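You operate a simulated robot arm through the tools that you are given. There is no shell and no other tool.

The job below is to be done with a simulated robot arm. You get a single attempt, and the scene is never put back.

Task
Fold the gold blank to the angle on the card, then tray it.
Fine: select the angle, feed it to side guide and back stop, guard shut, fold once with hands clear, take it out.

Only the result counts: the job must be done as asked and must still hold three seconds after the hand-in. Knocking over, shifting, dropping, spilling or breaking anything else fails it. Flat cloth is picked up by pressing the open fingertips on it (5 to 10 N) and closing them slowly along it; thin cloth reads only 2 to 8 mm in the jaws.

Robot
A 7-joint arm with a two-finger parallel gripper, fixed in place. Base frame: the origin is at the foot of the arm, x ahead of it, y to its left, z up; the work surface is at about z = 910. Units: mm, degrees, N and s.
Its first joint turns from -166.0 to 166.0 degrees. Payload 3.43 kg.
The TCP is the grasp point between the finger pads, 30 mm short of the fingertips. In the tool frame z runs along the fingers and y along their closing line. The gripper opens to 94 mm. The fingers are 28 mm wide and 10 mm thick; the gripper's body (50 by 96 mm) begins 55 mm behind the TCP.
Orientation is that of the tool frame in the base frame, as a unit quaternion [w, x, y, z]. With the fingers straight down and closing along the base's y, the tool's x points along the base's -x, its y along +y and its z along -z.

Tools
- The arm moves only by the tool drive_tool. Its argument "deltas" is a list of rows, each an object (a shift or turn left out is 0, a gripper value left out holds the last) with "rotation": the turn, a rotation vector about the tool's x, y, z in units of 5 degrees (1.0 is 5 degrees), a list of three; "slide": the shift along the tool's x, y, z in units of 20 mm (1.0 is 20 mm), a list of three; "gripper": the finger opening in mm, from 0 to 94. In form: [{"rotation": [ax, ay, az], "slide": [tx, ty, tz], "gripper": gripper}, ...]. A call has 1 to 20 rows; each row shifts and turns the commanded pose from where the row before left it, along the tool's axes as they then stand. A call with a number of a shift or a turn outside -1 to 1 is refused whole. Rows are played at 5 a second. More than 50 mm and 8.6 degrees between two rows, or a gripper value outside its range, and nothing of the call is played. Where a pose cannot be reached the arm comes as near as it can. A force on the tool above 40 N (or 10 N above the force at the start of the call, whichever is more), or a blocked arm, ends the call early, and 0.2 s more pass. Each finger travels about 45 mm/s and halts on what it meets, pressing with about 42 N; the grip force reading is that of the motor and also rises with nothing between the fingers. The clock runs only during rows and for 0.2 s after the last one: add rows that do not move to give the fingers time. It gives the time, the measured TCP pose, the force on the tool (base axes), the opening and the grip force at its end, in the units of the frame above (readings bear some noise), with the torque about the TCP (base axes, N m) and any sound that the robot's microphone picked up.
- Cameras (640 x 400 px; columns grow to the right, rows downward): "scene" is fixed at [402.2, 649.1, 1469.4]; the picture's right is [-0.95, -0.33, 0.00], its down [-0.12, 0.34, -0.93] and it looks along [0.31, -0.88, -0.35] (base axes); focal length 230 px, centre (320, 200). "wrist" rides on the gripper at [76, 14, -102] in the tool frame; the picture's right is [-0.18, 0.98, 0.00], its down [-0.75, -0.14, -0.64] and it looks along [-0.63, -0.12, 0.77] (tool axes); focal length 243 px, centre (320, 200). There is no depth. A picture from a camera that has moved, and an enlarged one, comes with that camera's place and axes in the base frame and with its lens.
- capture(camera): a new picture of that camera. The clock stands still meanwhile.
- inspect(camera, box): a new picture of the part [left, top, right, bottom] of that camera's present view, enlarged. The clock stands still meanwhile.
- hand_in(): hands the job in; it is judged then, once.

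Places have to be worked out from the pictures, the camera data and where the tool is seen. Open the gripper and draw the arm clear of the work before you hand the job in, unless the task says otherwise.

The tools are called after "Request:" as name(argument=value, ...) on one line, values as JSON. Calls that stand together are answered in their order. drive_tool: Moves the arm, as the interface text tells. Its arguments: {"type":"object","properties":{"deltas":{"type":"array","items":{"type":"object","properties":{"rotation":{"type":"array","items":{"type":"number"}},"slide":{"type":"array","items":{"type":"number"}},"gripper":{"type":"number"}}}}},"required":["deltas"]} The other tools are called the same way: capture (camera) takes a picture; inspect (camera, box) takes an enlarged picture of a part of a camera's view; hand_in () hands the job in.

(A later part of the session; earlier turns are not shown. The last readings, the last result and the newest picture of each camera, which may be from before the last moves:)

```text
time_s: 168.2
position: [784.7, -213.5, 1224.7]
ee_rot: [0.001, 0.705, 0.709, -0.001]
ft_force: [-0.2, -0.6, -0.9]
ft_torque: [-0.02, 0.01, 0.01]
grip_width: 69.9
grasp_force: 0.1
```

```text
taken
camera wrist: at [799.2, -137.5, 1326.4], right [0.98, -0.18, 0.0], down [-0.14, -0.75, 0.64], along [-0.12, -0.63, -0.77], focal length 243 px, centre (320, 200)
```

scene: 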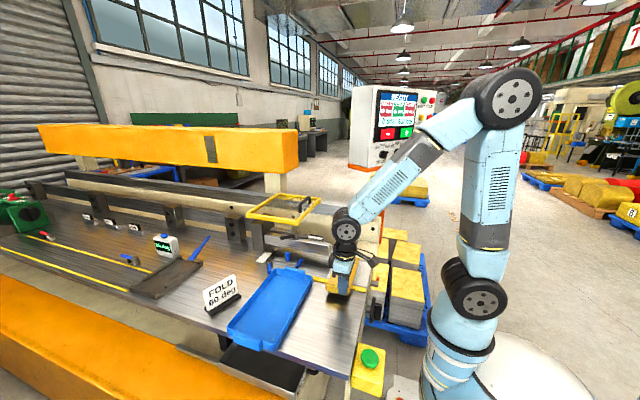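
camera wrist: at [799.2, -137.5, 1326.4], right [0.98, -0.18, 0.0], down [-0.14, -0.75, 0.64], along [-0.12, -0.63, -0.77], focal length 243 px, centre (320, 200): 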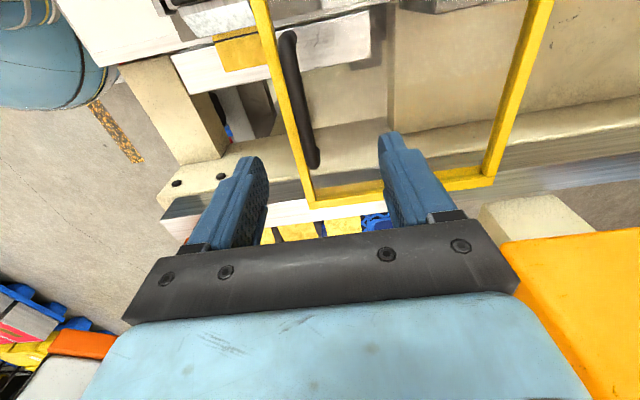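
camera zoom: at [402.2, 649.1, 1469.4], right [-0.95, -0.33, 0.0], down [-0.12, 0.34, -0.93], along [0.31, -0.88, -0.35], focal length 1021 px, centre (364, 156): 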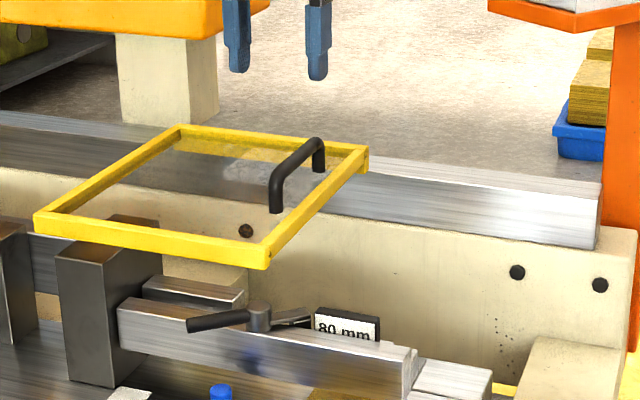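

It is static: the guard's open stop is at handle x≈767, 180 mm from the shut stop at 586. I'll shift to x≈767, descend and grip the handle.

Request:
drive_tool(deltas=[{"slide": [0, -0.45, 0]}, {"slide": [0, -0.45, 0]}, {"slide": [0, 0, 0.9]}, {"slide": [0, 0, 0.9]}, {"slide": [0, 0, 0.9]}, {"slide": [0, 0, 0.9]}, {"slide": [0, 0, 0.9]}, {"slide": [0, 0, 0.95]}, {}])

Request:
inspect(camera="scene", box=[260, 165, 350, 235])

Request:
capture(camera="wrist")

```text
time_s: 170.2
position: [766.9, -214.7, 1115.5]
ee_rot: [0.002, 0.706, 0.708, 0.0]
ft_force: [1.0, -0.7, 0.1]
ft_torque: [-0.04, 0.03, 0.02]
grip_width: 70.0
grasp_force: 0.0
```

```text
5.71 times, centred on (305, 200) of scene
camera zoom: at [402.2, 649.1, 1469.4], right [-0.95, -0.33, 0.0], down [-0.12, 0.34, -0.93], along [0.31, -0.88, -0.35], focal length 1312 px, centre (406, 200)
```

zoom: 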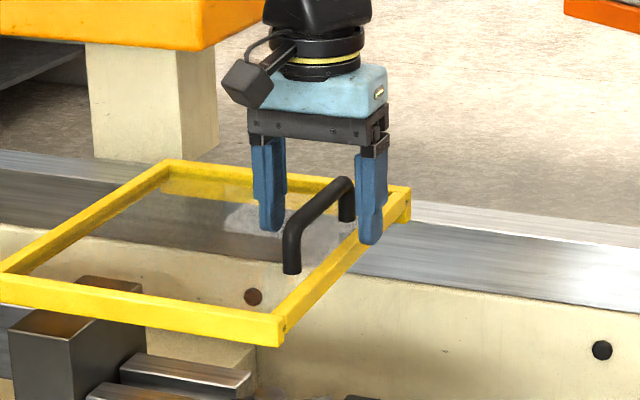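

```text
taken
camera wrist: at [781.3, -137.6, 1217.2], right [0.98, -0.18, 0.0], down [-0.14, -0.75, 0.64], along [-0.12, -0.63, -0.77], focal length 243 px, centre (320, 200)
```

wrist: 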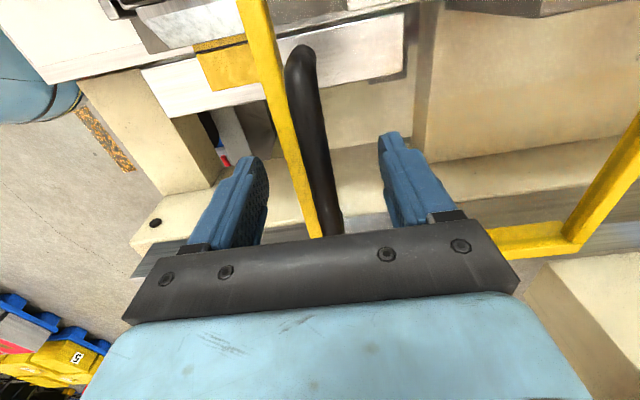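

Straddling the handle nicely. Close, then pull −x toward the shut stop.

Request:
drive_tool(deltas=[{"gripper": 50}, {"gripper": 36}, {"gripper": 26}, {"gripper": 20}, {"gripper": 16}, {"gripper": 12}, {}, {"slide": [0, -0.3, 0]}, {"slide": [0, -0.5, 0]}, {"slide": [0, -0.5, 0]}, {"slide": [0, -0.5, 0]}, {"slide": [0, -0.5, 0]}, {"slide": [0, -0.5, 0]}, {}])

Request:
inspect(camera="scene", box=[250, 165, 390, 255])

```text
time_s: 173.2
position: [709.8, -214.6, 1116.7]
ee_rot: [0.001, 0.706, 0.708, 0.0]
ft_force: [-1.9, 7.0, 8.6]
ft_torque: [-0.35, 0.01, -0.18]
grip_width: 17.5
grasp_force: 45.2
```

```text
4.44 times, centred on (320, 210) of scene
camera zoom: at [402.2, 649.1, 1469.4], right [-0.95, -0.33, 0.0], down [-0.12, 0.34, -0.93], along [0.31, -0.88, -0.35], focal length 1021 px, centre (320, 156)
```

zoom: 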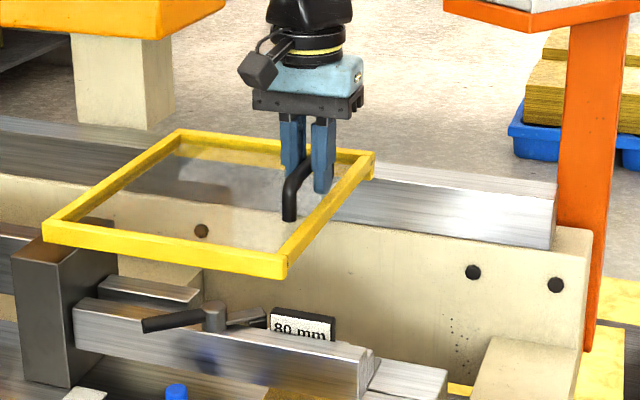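

Moving smoothly at ~2 N. Continue −x toward x≈588.

Request:
drive_tool(deltas=[{"slide": [0, -0.5, 0]}, {"slide": [0, -0.5, 0]}, {"slide": [0, -0.5, 0]}, {"slide": [0, -0.5, 0]}, {"slide": [0, -0.5, 0]}, {"slide": [0, -0.5, 0]}, {"slide": [0, -0.5, 0]}, {"slide": [0, -0.5, 0]}, {"slide": [0, -0.5, 0]}, {"slide": [0, -0.5, 0]}, {"slide": [0, -0.5, 0]}, {"slide": [0, -0.4, 0]}, {}])

Request:
inspect(camera="scene", box=[280, 185, 370, 255])

```text
time_s: 176.0
position: [592.5, -213.4, 1116.1]
ee_rot: [0.002, 0.706, 0.708, 0.0]
ft_force: [-1.3, 16.9, 19.2]
ft_torque: [0.61, 0.0, -0.33]
grip_width: 17.2
grasp_force: 45.5
```

```text
5.71 times, centred on (325, 220) of scene
camera zoom: at [402.2, 649.1, 1469.4], right [-0.95, -0.33, 0.0], down [-0.12, 0.34, -0.93], along [0.31, -0.88, -0.35], focal length 1312 px, centre (291, 86)
```

zoom: 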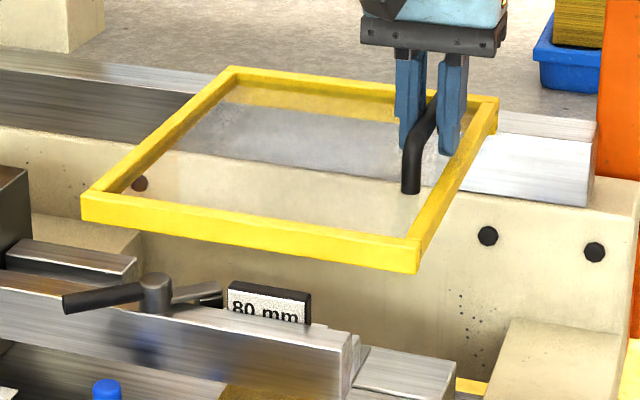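

Nearly there (about 7 mm to go). I'll relieve the side forces slightly and then pull the last bit to the stop.

Request:
drive_tool(deltas=[{"slide": [0.08, 0, -0.1]}, {"slide": [0, -0.15, 0]}, {"slide": [0, -0.12, 0]}, {}])

Request:
inspect(camera="scene", box=[280, 185, 370, 255])

```text
time_s: 177.0
position: [586.9, -213.8, 1119.0]
ee_rot: [0.004, 0.706, 0.708, 0.0]
ft_force: [-3.2, -6.2, 22.9]
ft_torque: [0.25, 0.05, -0.23]
grip_width: 14.0
grasp_force: 44.3
```

```text
5.71 times, centred on (325, 220) of scene
camera zoom: at [402.2, 649.1, 1469.4], right [-0.95, -0.33, 0.0], down [-0.12, 0.34, -0.93], along [0.31, -0.88, -0.35], focal length 1312 px, centre (291, 86)
```

zoom: 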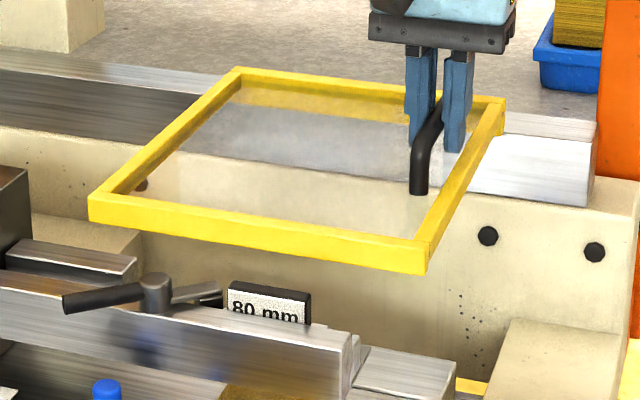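

About 1.5 mm short and the grip is slipping upward on the round bar. Re-grip lower and pull the last couple of mm to the stop.

Request:
drive_tool(deltas=[{"gripper": 40}, {"gripper": 40}, {"gripper": 40}, {"slide": [0, 0, 0.4]}, {"gripper": 26}, {"gripper": 20}, {"gripper": 16}, {"gripper": 12}, {}])

Request:
drive_tool(deltas=[{"slide": [0, -0.06, 0]}, {"slide": [0, -0.06, 0]}, {}])

Request:
inspect(camera="scene", box=[280, 185, 370, 255])

```text
time_s: 179.0
position: [587.6, -212.2, 1108.8]
ee_rot: [0.001, 0.707, 0.707, 0.0]
ft_force: [-6.1, -0.6, -5.5]
ft_torque: [0.1, 0.0, -0.29]
grip_width: 18.5
grasp_force: 44.4
```

```text
time_s: 179.8
position: [585.9, -212.9, 1109.5]
ee_rot: [0.0, 0.706, 0.708, 0.0]
ft_force: [-1.1, -2.0, -10.4]
ft_torque: [-0.09, -0.05, -0.28]
grip_width: 18.1
grasp_force: 44.7
```

```text
5.71 times, centred on (325, 220) of scene
camera zoom: at [402.2, 649.1, 1469.4], right [-0.95, -0.33, 0.0], down [-0.12, 0.34, -0.93], along [0.31, -0.88, -0.35], focal length 1312 px, centre (291, 86)
```

zoom: 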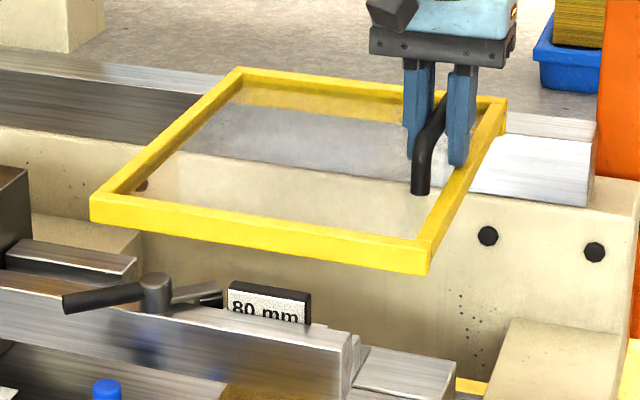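

Almost at the original spot; pull another 1–2 mm until the stop reaction appears.

Request:
drive_tool(deltas=[{"slide": [0, -0.05, 0]}, {}])

Request:
drive_tool(deltas=[{"slide": [0, -0.05, 0]}, {}])

```text
time_s: 180.4
position: [584.2, -214.3, 1110.4]
ee_rot: [0.0, 0.706, 0.708, 0.0]
ft_force: [2.7, -2.4, -12.9]
ft_torque: [0.02, -0.02, -0.26]
grip_width: 18.4
grasp_force: 45.2
```

```text
time_s: 181.0
position: [584.7, -213.5, 1108.8]
ee_rot: [0.001, 0.706, 0.708, 0.001]
ft_force: [13.9, -4.5, -12.7]
ft_torque: [0.53, 0.0, -0.33]
grip_width: 18.4
grasp_force: 45.4
```

Firm stop reaction (+13.9 N): guard is shut. Release and rise, then confirm it stays put.

Request:
drive_tool(deltas=[{"slide": [0, 0.03, 0]}, {"gripper": 40}, {"gripper": 60}, {"gripper": 60}, {"slide": [0, 0, -0.9]}, {"slide": [0, 0, -0.9]}, {"slide": [0, 0, -0.9]}, {"slide": [0, 0, -0.9]}, {"slide": [0, 0, -0.9]}, {"slide": [0, 0, -0.9]}])

Request:
inspect(camera="scene", box=[280, 185, 370, 255])

Request:
capture(camera="wrist")

```text
time_s: 183.2
position: [584.1, -212.1, 1219.0]
ee_rot: [0.001, 0.705, 0.709, 0.001]
ft_force: [0.3, 0.5, 0.8]
ft_torque: [-0.01, 0.01, -0.02]
grip_width: 60.3
grasp_force: 0.1
```

```text
5.71 times, centred on (325, 220) of scene
camera zoom: at [402.2, 649.1, 1469.4], right [-0.95, -0.33, 0.0], down [-0.12, 0.34, -0.93], along [0.31, -0.88, -0.35], focal length 1312 px, centre (291, 86)
```

zoom: 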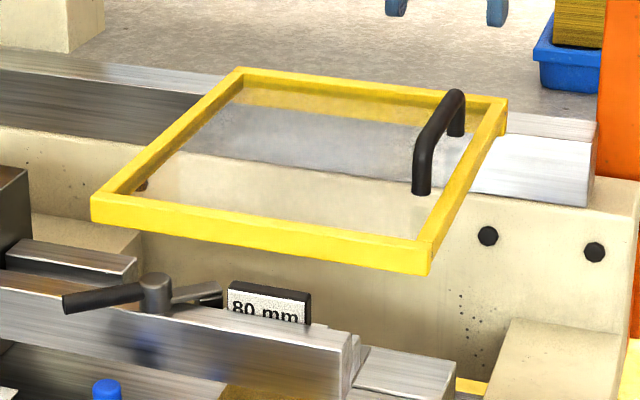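

```text
taken
camera wrist: at [597.6, -136.5, 1319.1], right [0.98, -0.18, 0.0], down [-0.14, -0.75, 0.64], along [-0.12, -0.63, -0.77], focal length 243 px, centre (320, 200)
```

wrist: 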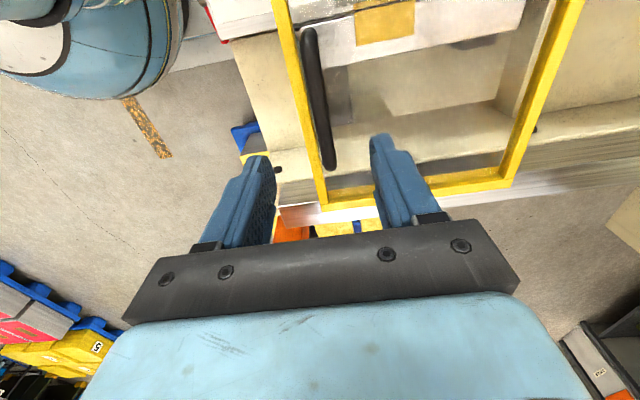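

Guard is shut and stays. I'll double-check the blank's seating, then swing away, close the gripper, and head to the green palm button near (414, 241, 910).

Request:
inspect(camera="scene", box=[285, 245, 345, 285])

Request:
drive_tool(deltas=[{"rotation": [0, 0, -1], "gripper": 0}, {"rotation": [0, 0, -1]}, {"rotation": [0, 0, -1]}, {"rotation": [0, 0, -1]}, {"rotation": [0, 0, -1]}, {"rotation": [0, 0, -1]}, {"rotation": [0, 0, -1]}, {"rotation": [0, 0, -1]}, {"rotation": [0, 0, -1]}, {"rotation": [0, 0, -1]}, {"rotation": [0, 0, -1]}, {"rotation": [0, 0, -1]}, {"rotation": [0, 0, -1]}, {"rotation": [0, 0, -1]}, {"rotation": [0, 0, -1]}, {"rotation": [0, 0, -1]}, {"rotation": [0, 0, -1]}, {"rotation": [0, 0, -1]}])

Request:
drive_tool(deltas=[{"slide": [0.35, 1, 0]}, {"slide": [0.35, 1, 0]}, {"slide": [0.35, 1, 0]}, {"slide": [0.35, 1, 0]}, {"slide": [0.35, 1, 0]}, {"slide": [0.35, 1, 0]}, {"slide": [0.35, 1, 0]}, {"slide": [0.35, 1, 0]}, {"slide": [0.35, 1, 0]}, {"slide": [0.35, 1, 0]}, {"slide": [0.35, 1, 0]}, {"slide": [0.35, 1, 0]}, {"slide": [0.35, 1, 0]}, {"slide": [0.35, 1, 0]}, {"slide": [0.35, 1, 0]}, {"slide": [0.35, 1, 0]}, {"slide": [0.35, 1, 0]}, {"slide": [0.35, 1, 0]}, {"slide": [0.35, 1, 0]}, {"slide": [0.35, 1, 0]}])

Request:
capture(camera="wrist")

Request:
capture(camera="scene")

```text
10.00 times, centred on (315, 265) of scene
camera zoom: at [402.2, 649.1, 1469.4], right [-0.95, -0.33, 0.0], down [-0.12, 0.34, -0.93], along [0.31, -0.88, -0.35], focal length 2297 px, centre (370, -450)
```

zoom: 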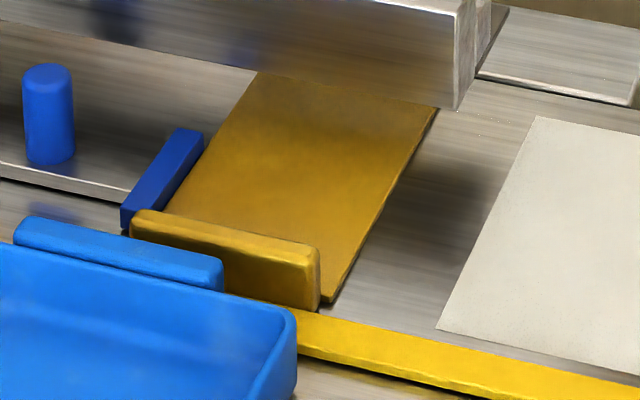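

```text
time_s: 187.0
position: [584.1, -212.7, 1217.5]
ee_rot: [0.0, -0.002, 1.0, -0.001]
ft_force: [-0.1, -0.5, 0.3]
ft_torque: [-0.02, 0.03, 0.05]
grip_width: 0.0
grasp_force: 33.1
```

```text
time_s: 191.2
position: [442.7, 187.9, 1216.8]
ee_rot: [0.001, -0.002, 1.0, -0.001]
ft_force: [0.4, 0.4, -0.4]
ft_torque: [0.02, 0.0, 0.01]
grip_width: 0.0
grasp_force: 32.8
```

```text
taken
camera wrist: at [366.0, 201.2, 1318.4], right [0.18, 0.98, 0.0], down [0.75, -0.14, 0.64], along [0.63, -0.12, -0.77], focal length 243 px, centre (320, 200)
```

wrist: 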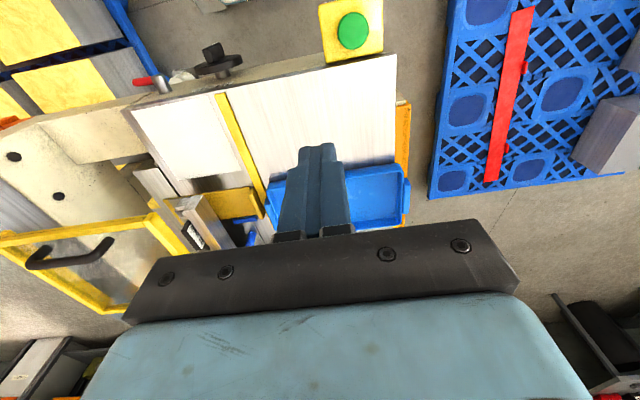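

```text
taken
```

scene: 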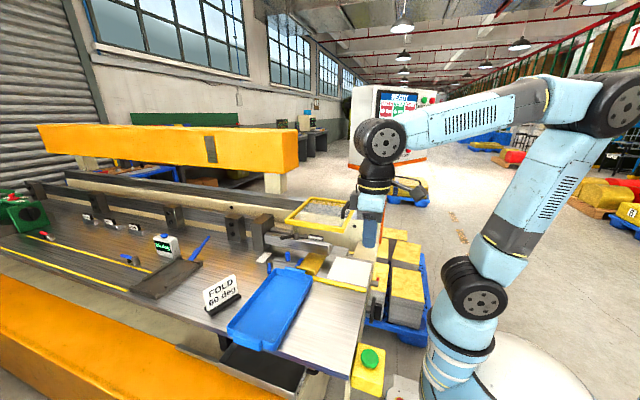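

The button is at about (412, 241, 910). Move above it and descend to ~20 mm above.

Request:
drive_tool(deltas=[{"slide": [0.114, 0.204, 0.97]}, {"slide": [0.114, 0.204, 0.97]}, {"slide": [0.114, 0.204, 0.97]}, {"slide": [0.114, 0.204, 0.97]}, {"slide": [0.114, 0.204, 0.97]}, {"slide": [0.114, 0.204, 0.97]}, {"slide": [0.114, 0.204, 0.97]}, {"slide": [0.114, 0.204, 0.97]}, {"slide": [0.114, 0.204, 0.97]}, {"slide": [0.114, 0.204, 0.97]}, {"slide": [0.114, 0.204, 0.97]}, {"slide": [0.114, 0.204, 0.97]}, {"slide": [0.114, 0.204, 0.97]}])

Request:
capture(camera="wrist")

Request:
inspect(camera="scene", box=[320, 310, 420, 400])

```text
time_s: 194.0
position: [411.6, 240.0, 963.9]
ee_rot: [0.001, -0.001, 1.0, -0.001]
ft_force: [-0.2, -0.9, 1.1]
ft_torque: [-0.02, -0.07, 0.0]
grip_width: 0.0
grasp_force: 32.7
```

```text
taken
camera wrist: at [335.8, 253.4, 1066.1], right [0.18, 0.98, 0.0], down [0.75, -0.14, 0.64], along [0.63, -0.12, -0.77], focal length 243 px, centre (320, 200)
```

wrist: 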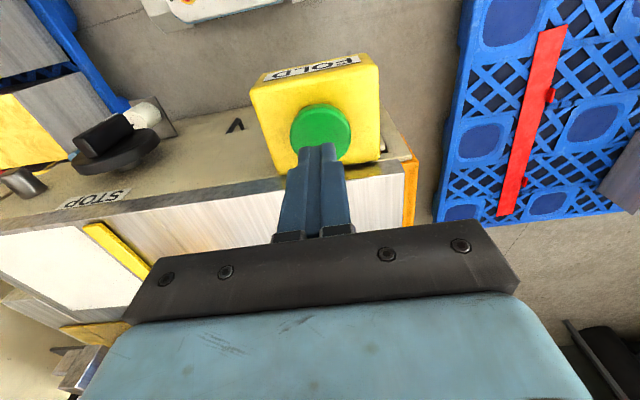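

```text
4.44 times, centred on (370, 355) of scene
camera zoom: at [402.2, 649.1, 1469.4], right [-0.95, -0.33, 0.0], down [-0.12, 0.34, -0.93], along [0.31, -0.88, -0.35], focal length 1021 px, centre (98, -489)
```

zoom: 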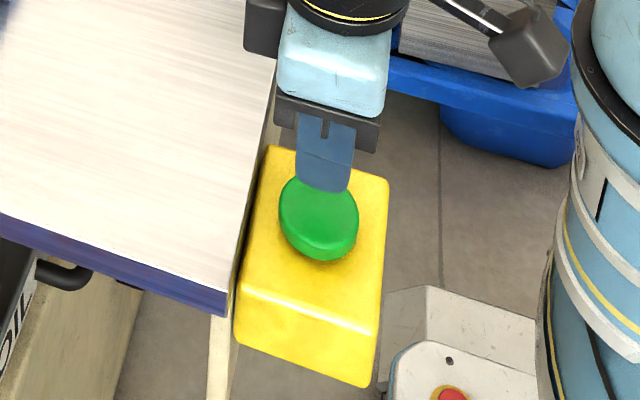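

The box is labelled "FOLD", and the handwheel under the yellow bar's end is labelled "STOP", supporting the yellow bar as the back stop. I'll zoom to read these labels.

Request:
inspect(camera="wrist", box=[40, 60, 260, 220])

Request:
inspect(camera="wrist", box=[230, 40, 400, 180])

Request:
inspect(camera="scene", box=[345, 80, 445, 175])

```text
2.50 times, centred on (150, 140) of wrist
camera zoom: at [335.8, 253.4, 1066.1], right [0.18, 0.98, 0.0], down [0.75, -0.14, 0.64], along [0.63, -0.12, -0.77], focal length 606 px, centre (745, 350)
```

zoom: 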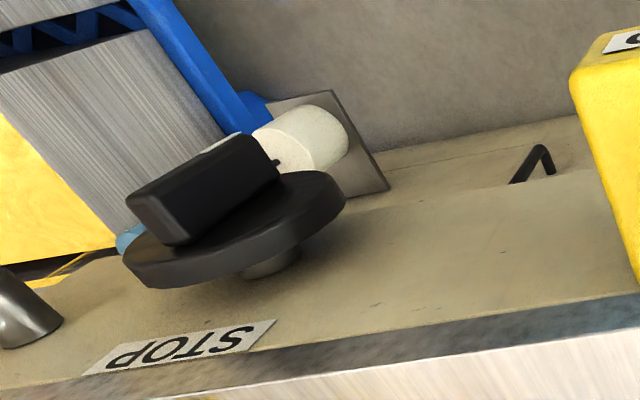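

```text
2.86 times, centred on (315, 110) of wrist
camera zoom: at [335.8, 253.4, 1066.1], right [0.18, 0.98, 0.0], down [0.75, -0.14, 0.64], along [0.63, -0.12, -0.77], focal length 693 px, centre (334, 457)
```

zoom: 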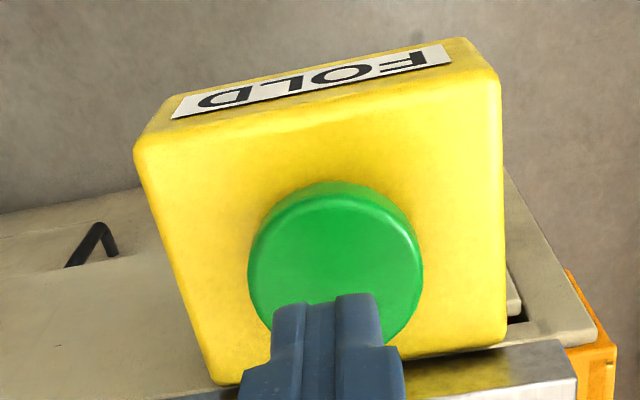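

```text
4.21 times, centred on (395, 128) of scene
camera zoom: at [402.2, 649.1, 1469.4], right [-0.95, -0.33, 0.0], down [-0.12, 0.34, -0.93], along [0.31, -0.88, -0.35], focal length 967 px, centre (4, 505)
```

zoom: 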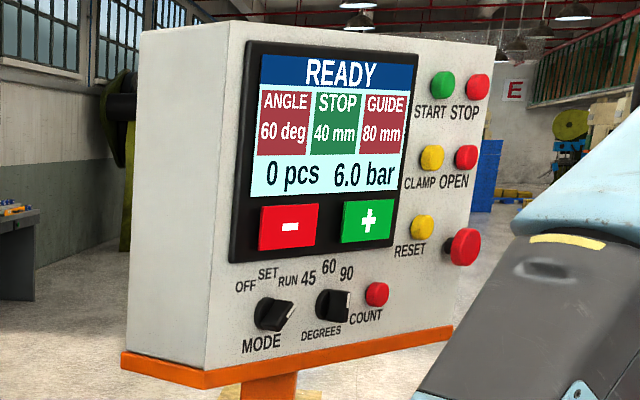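

All set: 60°, blank seated, guard shut, arm at the FOLD button outside the fold zone. I'll press the green button once, gently.

Request:
drive_tool(deltas=[{"slide": [0, 0, 0.5]}, {"slide": [0, 0, 0.4]}, {"slide": [0, 0, 0.15]}, {"slide": [0, 0, 0.15]}])

Request:
inspect(camera="scene", box=[345, 80, 445, 175])

```text
time_s: 195.0
position: [412.9, 239.3, 940.2]
ee_rot: [0.001, -0.002, 1.0, -0.001]
ft_force: [0.1, 0.9, 0.3]
ft_torque: [-0.02, 0.0, -0.02]
grip_width: 0.2
grasp_force: 32.7
```

```text
4.21 times, centred on (395, 128) of scene
camera zoom: at [402.2, 649.1, 1469.4], right [-0.95, -0.33, 0.0], down [-0.12, 0.34, -0.93], along [0.31, -0.88, -0.35], focal length 967 px, centre (4, 505)
```

zoom: 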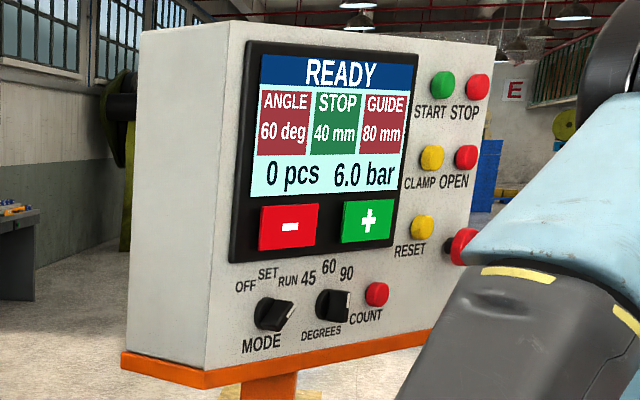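

Tips are right at the button top (z≈910). Press down a few more millimetres in small steps.

Request:
drive_tool(deltas=[{"slide": [0, 0, 0.1]}, {"slide": [0, 0, 0.1]}, {"slide": [0, 0, 0.1]}])

Request:
inspect(camera="scene", box=[345, 80, 445, 175])

Request:
inspect(camera="scene", box=[260, 195, 360, 285])

```text
time_s: 195.8
position: [412.8, 238.5, 934.6]
ee_rot: [0.001, -0.002, 1.0, -0.001]
ft_force: [-0.5, -0.3, 6.2]
ft_torque: [0.0, 0.0, -0.01]
grip_width: 0.0
grasp_force: 33.5
heard: click
```

```text
4.21 times, centred on (395, 128) of scene
camera zoom: at [402.2, 649.1, 1469.4], right [-0.95, -0.33, 0.0], down [-0.12, 0.34, -0.93], along [0.31, -0.88, -0.35], focal length 967 px, centre (4, 505)
```

zoom: 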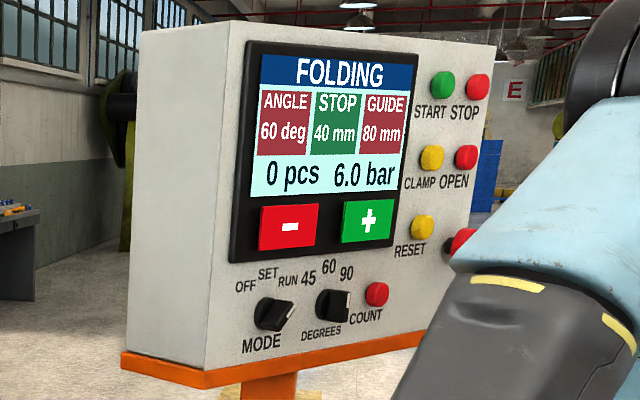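

```text
4.44 times, centred on (310, 240) of scene
camera zoom: at [402.2, 649.1, 1469.4], right [-0.95, -0.33, 0.0], down [-0.12, 0.34, -0.93], along [0.31, -0.88, -0.35], focal length 1021 px, centre (364, 22)
```

zoom: 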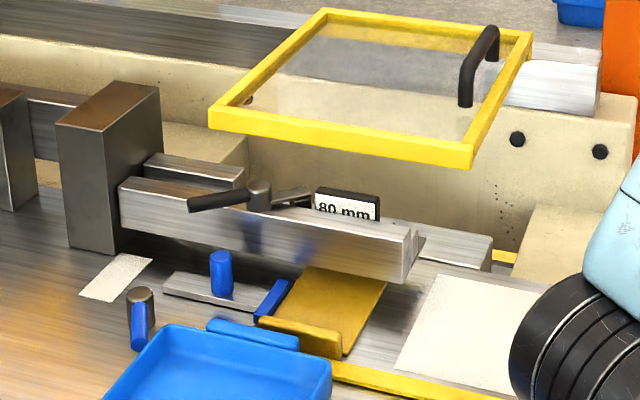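

Click heard and the status reads FOLDING. I'll hold still and let the cycle run while watching.

Request:
drive_tool(deltas=[{}, {}, {}, {}, {}])

Request:
inspect(camera="scene", box=[345, 80, 445, 175])

Request:
inspect(camera="scene", box=[260, 195, 360, 285])

```text
time_s: 197.0
position: [411.4, 238.8, 933.4]
ee_rot: [0.001, -0.001, 1.0, -0.001]
ft_force: [1.5, 2.6, 6.2]
ft_torque: [0.09, -0.03, -0.01]
grip_width: 0.0
grasp_force: 32.7
```

```text
4.21 times, centred on (395, 128) of scene
camera zoom: at [402.2, 649.1, 1469.4], right [-0.95, -0.33, 0.0], down [-0.12, 0.34, -0.93], along [0.31, -0.88, -0.35], focal length 967 px, centre (4, 505)
```

zoom: 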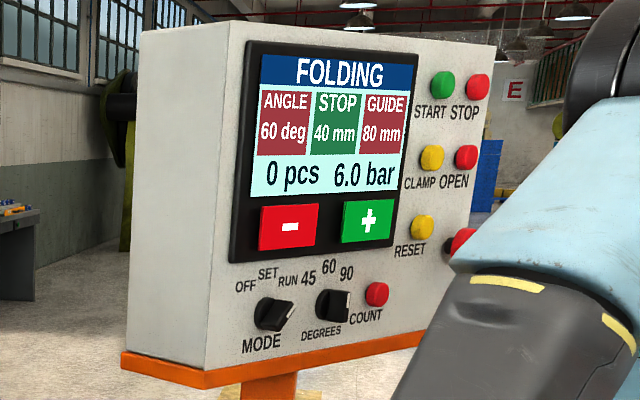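

```text
4.44 times, centred on (310, 240) of scene
camera zoom: at [402.2, 649.1, 1469.4], right [-0.95, -0.33, 0.0], down [-0.12, 0.34, -0.93], along [0.31, -0.88, -0.35], focal length 1021 px, centre (364, 22)
```

zoom: 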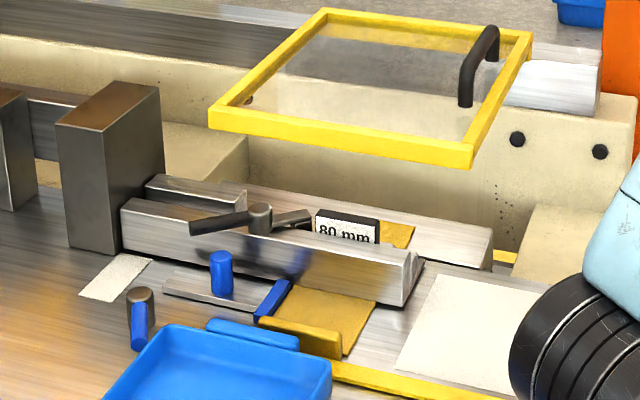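

The clamp has come down on the blank and the leaf will rise. Continue waiting.

Request:
drive_tool(deltas=[{}, {}, {}, {}, {}, {}, {}, {}])

Request:
inspect(camera="scene", box=[345, 80, 445, 175])

Request:
inspect(camera="scene", box=[260, 195, 360, 285])

```text
time_s: 198.8
position: [413.7, 240.1, 933.3]
ee_rot: [0.001, -0.002, 1.0, -0.001]
ft_force: [1.5, 1.8, 6.1]
ft_torque: [0.08, -0.01, -0.03]
grip_width: 0.0
grasp_force: 33.2
```

```text
4.21 times, centred on (395, 128) of scene
camera zoom: at [402.2, 649.1, 1469.4], right [-0.95, -0.33, 0.0], down [-0.12, 0.34, -0.93], along [0.31, -0.88, -0.35], focal length 967 px, centre (4, 505)
```

zoom: 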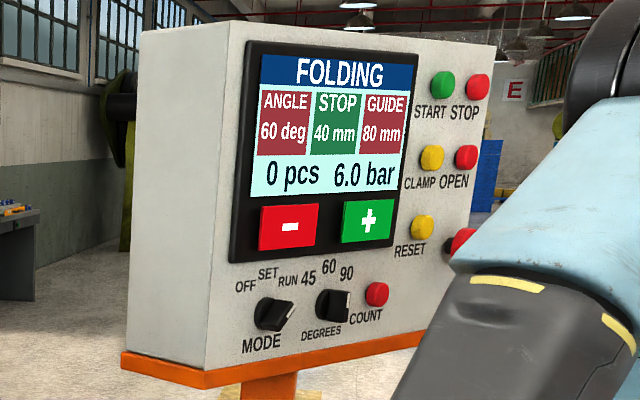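

```text
4.44 times, centred on (310, 240) of scene
camera zoom: at [402.2, 649.1, 1469.4], right [-0.95, -0.33, 0.0], down [-0.12, 0.34, -0.93], along [0.31, -0.88, -0.35], focal length 1021 px, centre (364, 22)
```

zoom: 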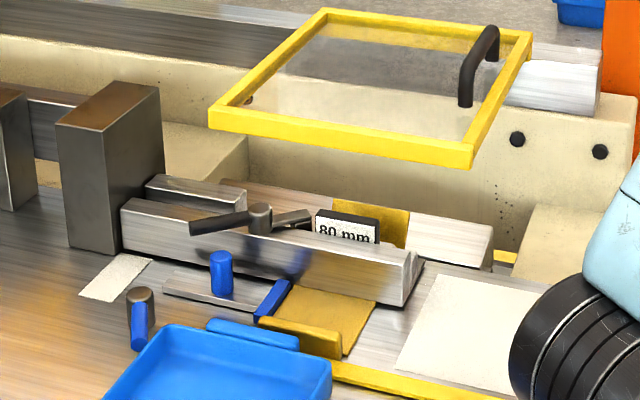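

The leaf is swinging the flange up. Keep waiting for the cycle to finish.

Request:
drive_tool(deltas=[{}, {}, {}, {}, {}, {}, {}, {}])

Request:
inspect(camera="scene", box=[345, 80, 445, 175])

Request:
inspect(camera="scene", box=[260, 195, 360, 285])

```text
time_s: 200.6
position: [413.3, 240.6, 933.3]
ee_rot: [0.001, -0.002, 1.0, -0.002]
ft_force: [1.1, 1.5, 6.2]
ft_torque: [0.04, -0.06, -0.01]
grip_width: 0.0
grasp_force: 32.7
```

```text
4.21 times, centred on (395, 128) of scene
camera zoom: at [402.2, 649.1, 1469.4], right [-0.95, -0.33, 0.0], down [-0.12, 0.34, -0.93], along [0.31, -0.88, -0.35], focal length 967 px, centre (4, 505)
```

zoom: 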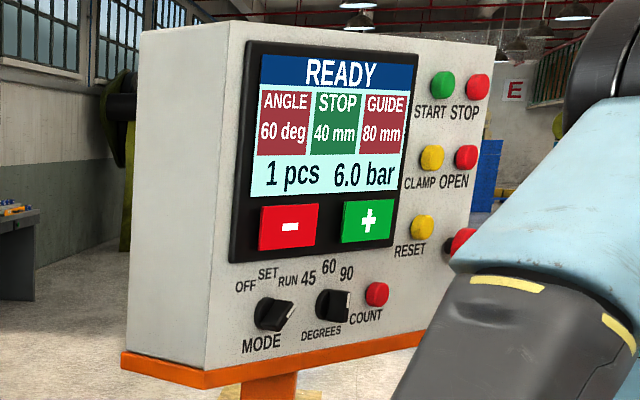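

```text
4.44 times, centred on (310, 240) of scene
camera zoom: at [402.2, 649.1, 1469.4], right [-0.95, -0.33, 0.0], down [-0.12, 0.34, -0.93], along [0.31, -0.88, -0.35], focal length 1021 px, centre (364, 22)
```

zoom: 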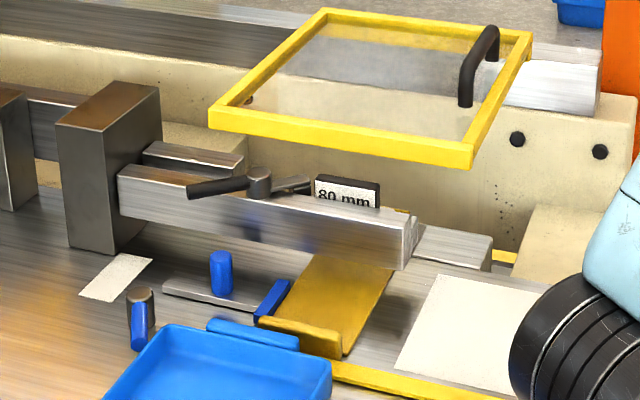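

Cycle finished: READY, 1 pcs. I'll lift off the button straight up and look at the folded part.

Request:
drive_tool(deltas=[{"slide": [0, 0, -0.5]}, {"slide": [0, 0, -0.9]}, {"slide": [0, 0, -0.9]}, {"slide": [0, 0, -0.9]}, {"slide": [0, 0, -0.9]}, {"slide": [0, 0, -0.9]}, {"slide": [0, 0, -0.9]}, {"slide": [0, 0, -0.9]}, {"slide": [0, 0, -0.9]}])

Request:
inspect(camera="scene", box=[345, 80, 445, 175])

Request:
inspect(camera="scene", box=[270, 215, 360, 285])

Request:
capture(camera="wrist")

```text
time_s: 202.6
position: [412.8, 240.0, 1088.1]
ee_rot: [0.0, -0.001, 1.0, 0.0]
ft_force: [-0.2, -0.5, -0.4]
ft_torque: [0.02, 0.03, -0.03]
grip_width: 0.1
grasp_force: 32.8
```

```text
4.21 times, centred on (395, 128) of scene
camera zoom: at [402.2, 649.1, 1469.4], right [-0.95, -0.33, 0.0], down [-0.12, 0.34, -0.93], along [0.31, -0.88, -0.35], focal length 967 px, centre (4, 505)
```

zoom: 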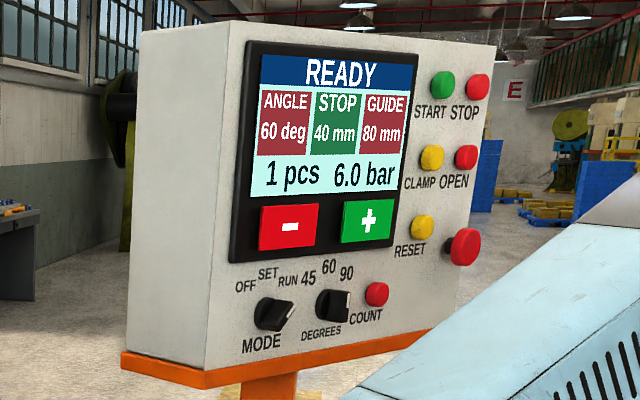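

```text
5.71 times, centred on (315, 250) of scene
camera zoom: at [402.2, 649.1, 1469.4], right [-0.95, -0.33, 0.0], down [-0.12, 0.34, -0.93], along [0.31, -0.88, -0.35], focal length 1312 px, centre (349, -86)
```

zoom: 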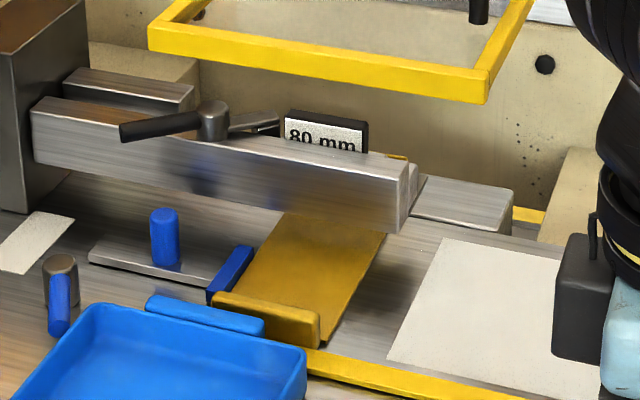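

```text
taken
camera wrist: at [336.2, 253.8, 1189.7], right [0.18, 0.98, 0.0], down [0.75, -0.14, 0.64], along [0.63, -0.12, -0.77], focal length 243 px, centre (320, 200)
```

wrist: 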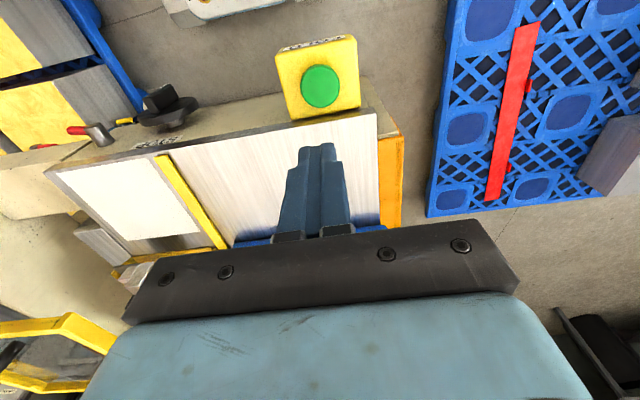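

Now I'll fly back over to the part's lip at (658.8, 5.6), gripper open 20 mm, and view before descending.

Request:
drive_tool(deltas=[{"slide": [0, 0, -0.9], "gripper": 20}, {"slide": [0, 0, -0.9]}, {"slide": [0, 0, -0.9]}, {"slide": [-0.946, -0.9, 0]}, {"slide": [-0.946, -0.9, 0]}, {"slide": [-0.946, -0.9, 0]}, {"slide": [-0.946, -0.9, 0]}, {"slide": [-0.946, -0.9, 0]}, {"slide": [-0.946, -0.9, 0]}, {"slide": [-0.946, -0.9, 0]}, {"slide": [-0.946, -0.9, 0]}, {"slide": [-0.946, -0.9, 0]}, {"slide": [-0.946, -0.9, 0]}, {"slide": [-0.946, -0.9, 0]}, {"slide": [-0.946, -0.9, 0]}, {"slide": [-0.946, -0.9, 0]}, {}])

Request:
drive_tool(deltas=[{"slide": [0, 0, 0.9]}, {"slide": [0, 0, 0.9]}, {"slide": [0, 0, 0.9]}, {"slide": [0, 0, 0.9]}, {"slide": [0, 0, 0.9]}, {}])

Request:
capture(camera="wrist")

Request:
inspect(camera="wrist", box=[40, 60, 360, 260])

Request:
inspect(camera="scene", box=[270, 215, 360, 285])

```text
time_s: 206.2
position: [658.9, 5.9, 1143.8]
ee_rot: [0.001, -0.001, 1.0, -0.001]
ft_force: [0.0, -0.2, -0.1]
ft_torque: [-0.02, 0.0, -0.01]
grip_width: 20.1
grasp_force: 0.1
```

```text
time_s: 207.6
position: [659.2, 6.6, 1051.2]
ee_rot: [0.001, -0.001, 1.0, -0.001]
ft_force: [-0.8, -0.4, 0.4]
ft_torque: [-0.01, -0.02, 0.02]
grip_width: 20.0
grasp_force: 0.1
```

```text
taken
camera wrist: at [583.1, 20.4, 1153.6], right [0.18, 0.98, 0.0], down [0.75, -0.14, 0.64], along [0.63, -0.12, -0.77], focal length 243 px, centre (320, 200)
```

wrist: 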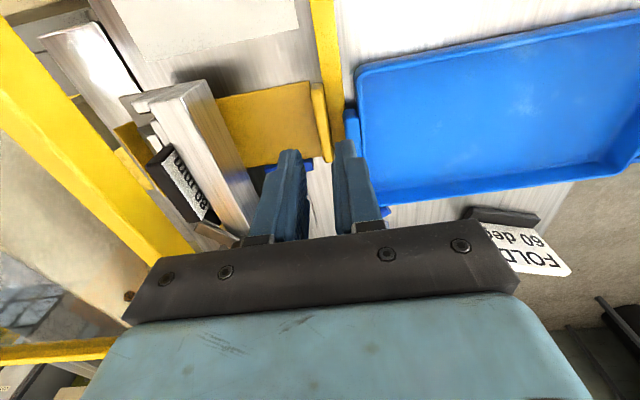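

```text
2.00 times, centred on (200, 160) of wrist
camera zoom: at [583.1, 20.4, 1153.6], right [0.18, 0.98, 0.0], down [0.75, -0.14, 0.64], along [0.63, -0.12, -0.77], focal length 485 px, centre (560, 280)
```

zoom: 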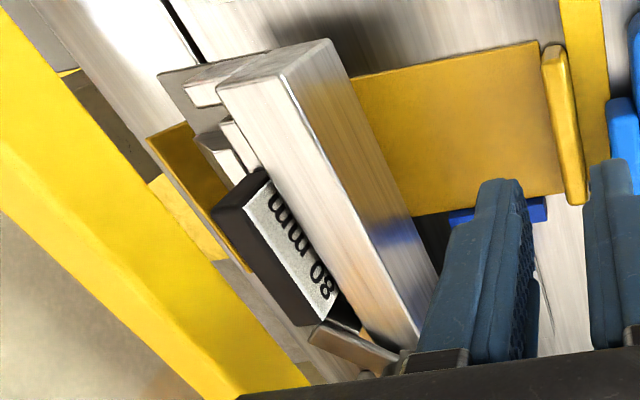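

```text
5.71 times, centred on (315, 250) of scene
camera zoom: at [402.2, 649.1, 1469.4], right [-0.95, -0.33, 0.0], down [-0.12, 0.34, -0.93], along [0.31, -0.88, -0.35], focal length 1312 px, centre (349, -86)
```

zoom: 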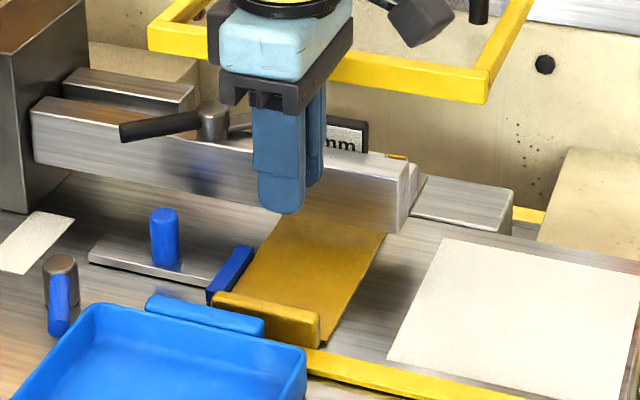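

The folded flange stands up behind the nose; the part is still seated. Descend onto the lip.

Request:
drive_tool(deltas=[{"slide": [0, 0, 0.95]}, {"slide": [0, 0, 0.95]}, {"slide": [0, 0, 0.95]}, {"slide": [0, 0, 0.95]}, {"slide": [0, 0, 0.6]}, {"slide": [0, 0, 0.5]}, {}])

Request:
inspect(camera="wrist", box=[220, 120, 400, 250])

```text
time_s: 208.8
position: [662.5, 7.0, 973.5]
ee_rot: [0.007, -0.002, 1.0, -0.001]
ft_force: [-1.2, -0.4, 21.0]
ft_torque: [0.42, -0.22, 0.01]
grip_width: 20.0
grasp_force: 0.1
stopped in row 6: the force on the tool passed its limit at 66 N (the readings are from after the stop); the commanded pose is now the measured one
```

```text
3.08 times, centred on (310, 185) of wrist
camera zoom: at [584.2, 20.0, 1074.3], right [0.18, 0.98, 0.0], down [0.75, -0.14, 0.65], along [0.64, -0.12, -0.76], focal length 746 px, centre (351, 246)
```

zoom: 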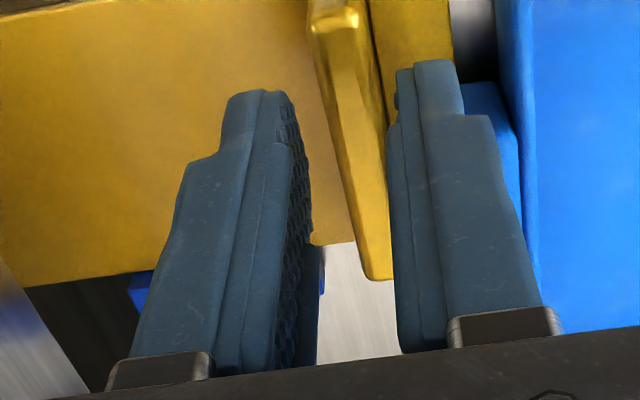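

The +y finger's outer corner touched the tray handle (contact at about +10,+20 mm of the TCP). I'll lift at once and check that the tray hasn't moved.

Request:
drive_tool(deltas=[{"slide": [0, 0, -0.5]}, {"slide": [0, 0, -0.9]}, {"slide": [0, 0, -0.9]}])

Request:
inspect(camera="scene", box=[270, 215, 360, 285])

Request:
capture(camera="scene")

Request:
capture(camera="wrist")

```text
time_s: 209.7
position: [661.5, 5.4, 1018.3]
ee_rot: [0.005, -0.002, 1.0, -0.001]
ft_force: [0.6, 0.0, -0.9]
ft_torque: [0.01, 0.03, 0.0]
grip_width: 19.8
grasp_force: 0.0
```

```text
5.71 times, centred on (315, 250) of scene
camera zoom: at [402.2, 649.1, 1469.4], right [-0.95, -0.33, 0.0], down [-0.12, 0.34, -0.93], along [0.31, -0.88, -0.35], focal length 1312 px, centre (349, -86)
```

zoom: 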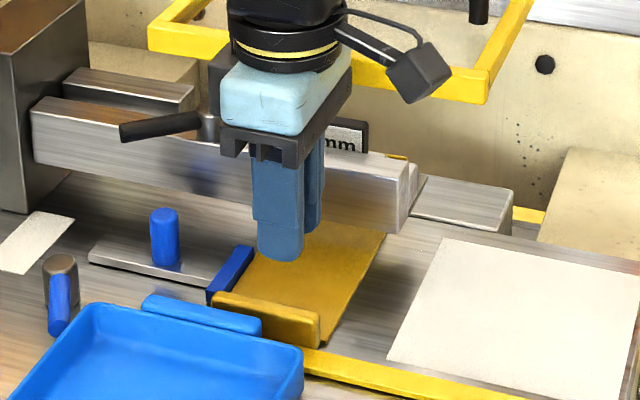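

```text
taken
```

scene: 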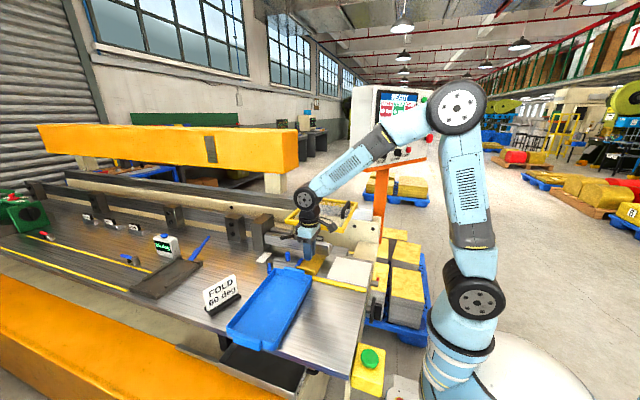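

```text
taken
camera wrist: at [583.7, 20.4, 1118.9], right [0.18, 0.98, 0.0], down [0.75, -0.14, 0.65], along [0.64, -0.12, -0.76], focal length 243 px, centre (320, 200)
```

wrist: 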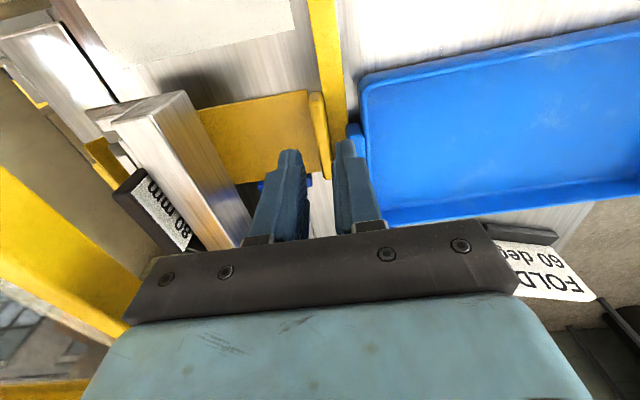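

Tray shift looks ≤2 mm. I'll take the same close zoom as before to verify, and correct the small tool tilt caused by the contact.

Request:
inspect(camera="scene", box=[285, 245, 345, 285])

Request:
drive_tool(deltas=[{"rotation": [-0.02, 0.115, 0], "gripper": 15}, {}, {}])

Request:
inspect(camera="wrist", box=[250, 80, 400, 220])

```text
10.00 times, centred on (315, 265) of scene
camera zoom: at [402.2, 649.1, 1469.4], right [-0.95, -0.33, 0.0], down [-0.12, 0.34, -0.93], along [0.31, -0.88, -0.35], focal length 2297 px, centre (370, -450)
```

zoom: 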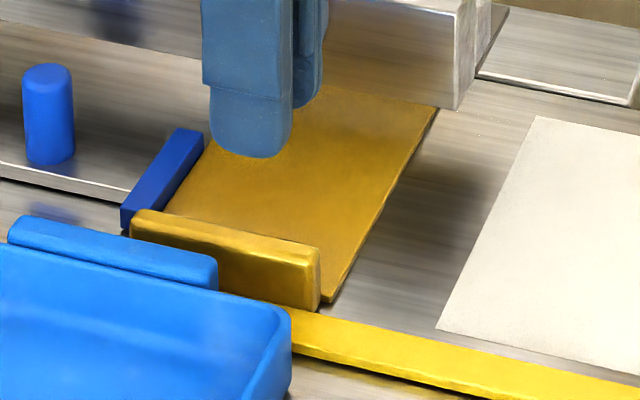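

```text
time_s: 210.4
position: [661.1, 6.5, 1018.2]
ee_rot: [0.0, -0.002, 1.0, 0.0]
ft_force: [-0.2, 0.1, 0.0]
ft_torque: [0.0, 0.01, -0.02]
grip_width: 15.0
grasp_force: 0.1
```

```text
2.86 times, centred on (325, 150) of wrist
camera zoom: at [584.8, 20.3, 1119.9], right [0.18, 0.98, 0.0], down [0.75, -0.14, 0.64], along [0.63, -0.12, -0.77], focal length 693 px, centre (306, 343)
```

zoom: 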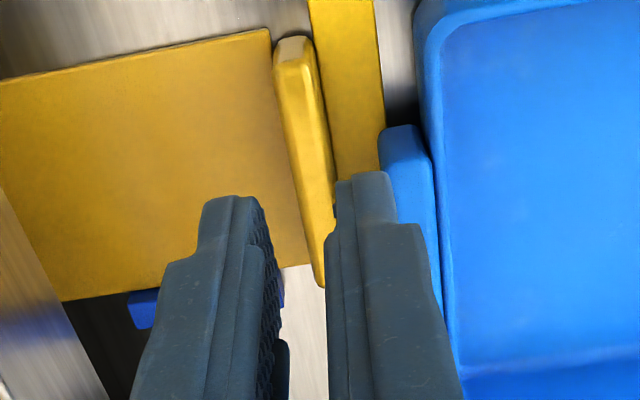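

Tray moved only ~2 mm; its handle end is at x≈672, y≈25, z≈940. I'll shift to x≈653 (fingers ≤667), open 18 mm, and descend carefully.

Request:
drive_tool(deltas=[{"slide": [0.42, 0, 0], "gripper": 18}, {"slide": [0, 0, 0.7]}, {"slide": [0, 0, 0.7]}, {"slide": [0, 0, 0.5]}, {"slide": [0, 0, 0.4]}, {}])

Request:
inspect(camera="wrist", box=[250, 100, 400, 240])

```text
time_s: 211.8
position: [652.3, 5.7, 971.0]
ee_rot: [0.001, -0.001, 1.0, -0.001]
ft_force: [0.3, -1.0, 0.5]
ft_torque: [-0.04, -0.01, 0.02]
grip_width: 18.0
grasp_force: 0.0
```

```text
2.86 times, centred on (325, 170) of wrist
camera zoom: at [576.3, 20.1, 1073.8], right [0.18, 0.98, 0.0], down [0.75, -0.14, 0.64], along [0.63, -0.12, -0.77], focal length 693 px, centre (306, 286)
```

zoom: 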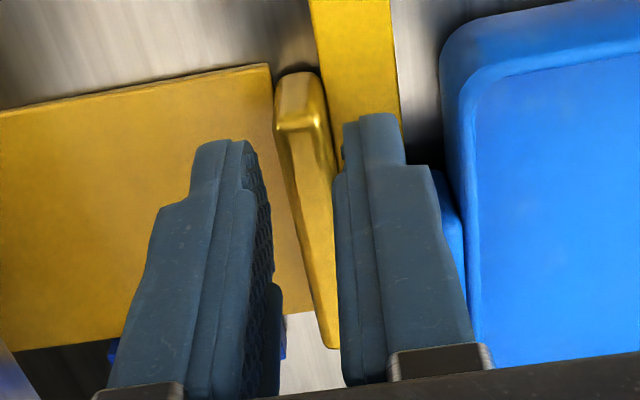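

Lip centre ≈ y 6.5; nudging +0.8 mm and descending the last ~18 mm.

Request:
drive_tool(deltas=[{"slide": [0, 0.04, 0]}, {"slide": [0, 0, 0.3]}, {"slide": [0, 0, 0.3]}, {"slide": [0, 0, 0.3]}, {}])

Request:
drive_tool(deltas=[{"gripper": 15}, {"gripper": 13}, {"gripper": 11}, {"gripper": 9}, {"gripper": 7}, {"gripper": 6}, {}])

Request:
inspect(camera="wrist", box=[220, 100, 400, 240])

```text
time_s: 213.1
position: [653.2, 6.9, 954.2]
ee_rot: [0.0, -0.002, 1.0, 0.0]
ft_force: [0.6, 0.2, 0.1]
ft_torque: [0.0, -0.02, 0.01]
grip_width: 18.2
grasp_force: 0.0
```

```text
time_s: 214.7
position: [652.7, 5.7, 954.4]
ee_rot: [0.001, -0.001, 1.0, 0.0]
ft_force: [0.2, -11.8, 1.1]
ft_torque: [-0.42, -0.02, -0.16]
grip_width: 10.6
grasp_force: 42.1
```

```text
2.86 times, centred on (310, 170) of wrist
camera zoom: at [576.6, 20.0, 1056.0], right [0.18, 0.98, 0.0], down [0.75, -0.14, 0.64], along [0.63, -0.12, -0.77], focal length 693 px, centre (349, 286)
```

zoom: 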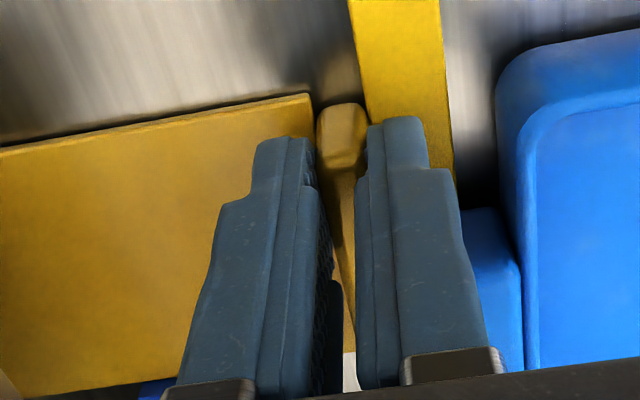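

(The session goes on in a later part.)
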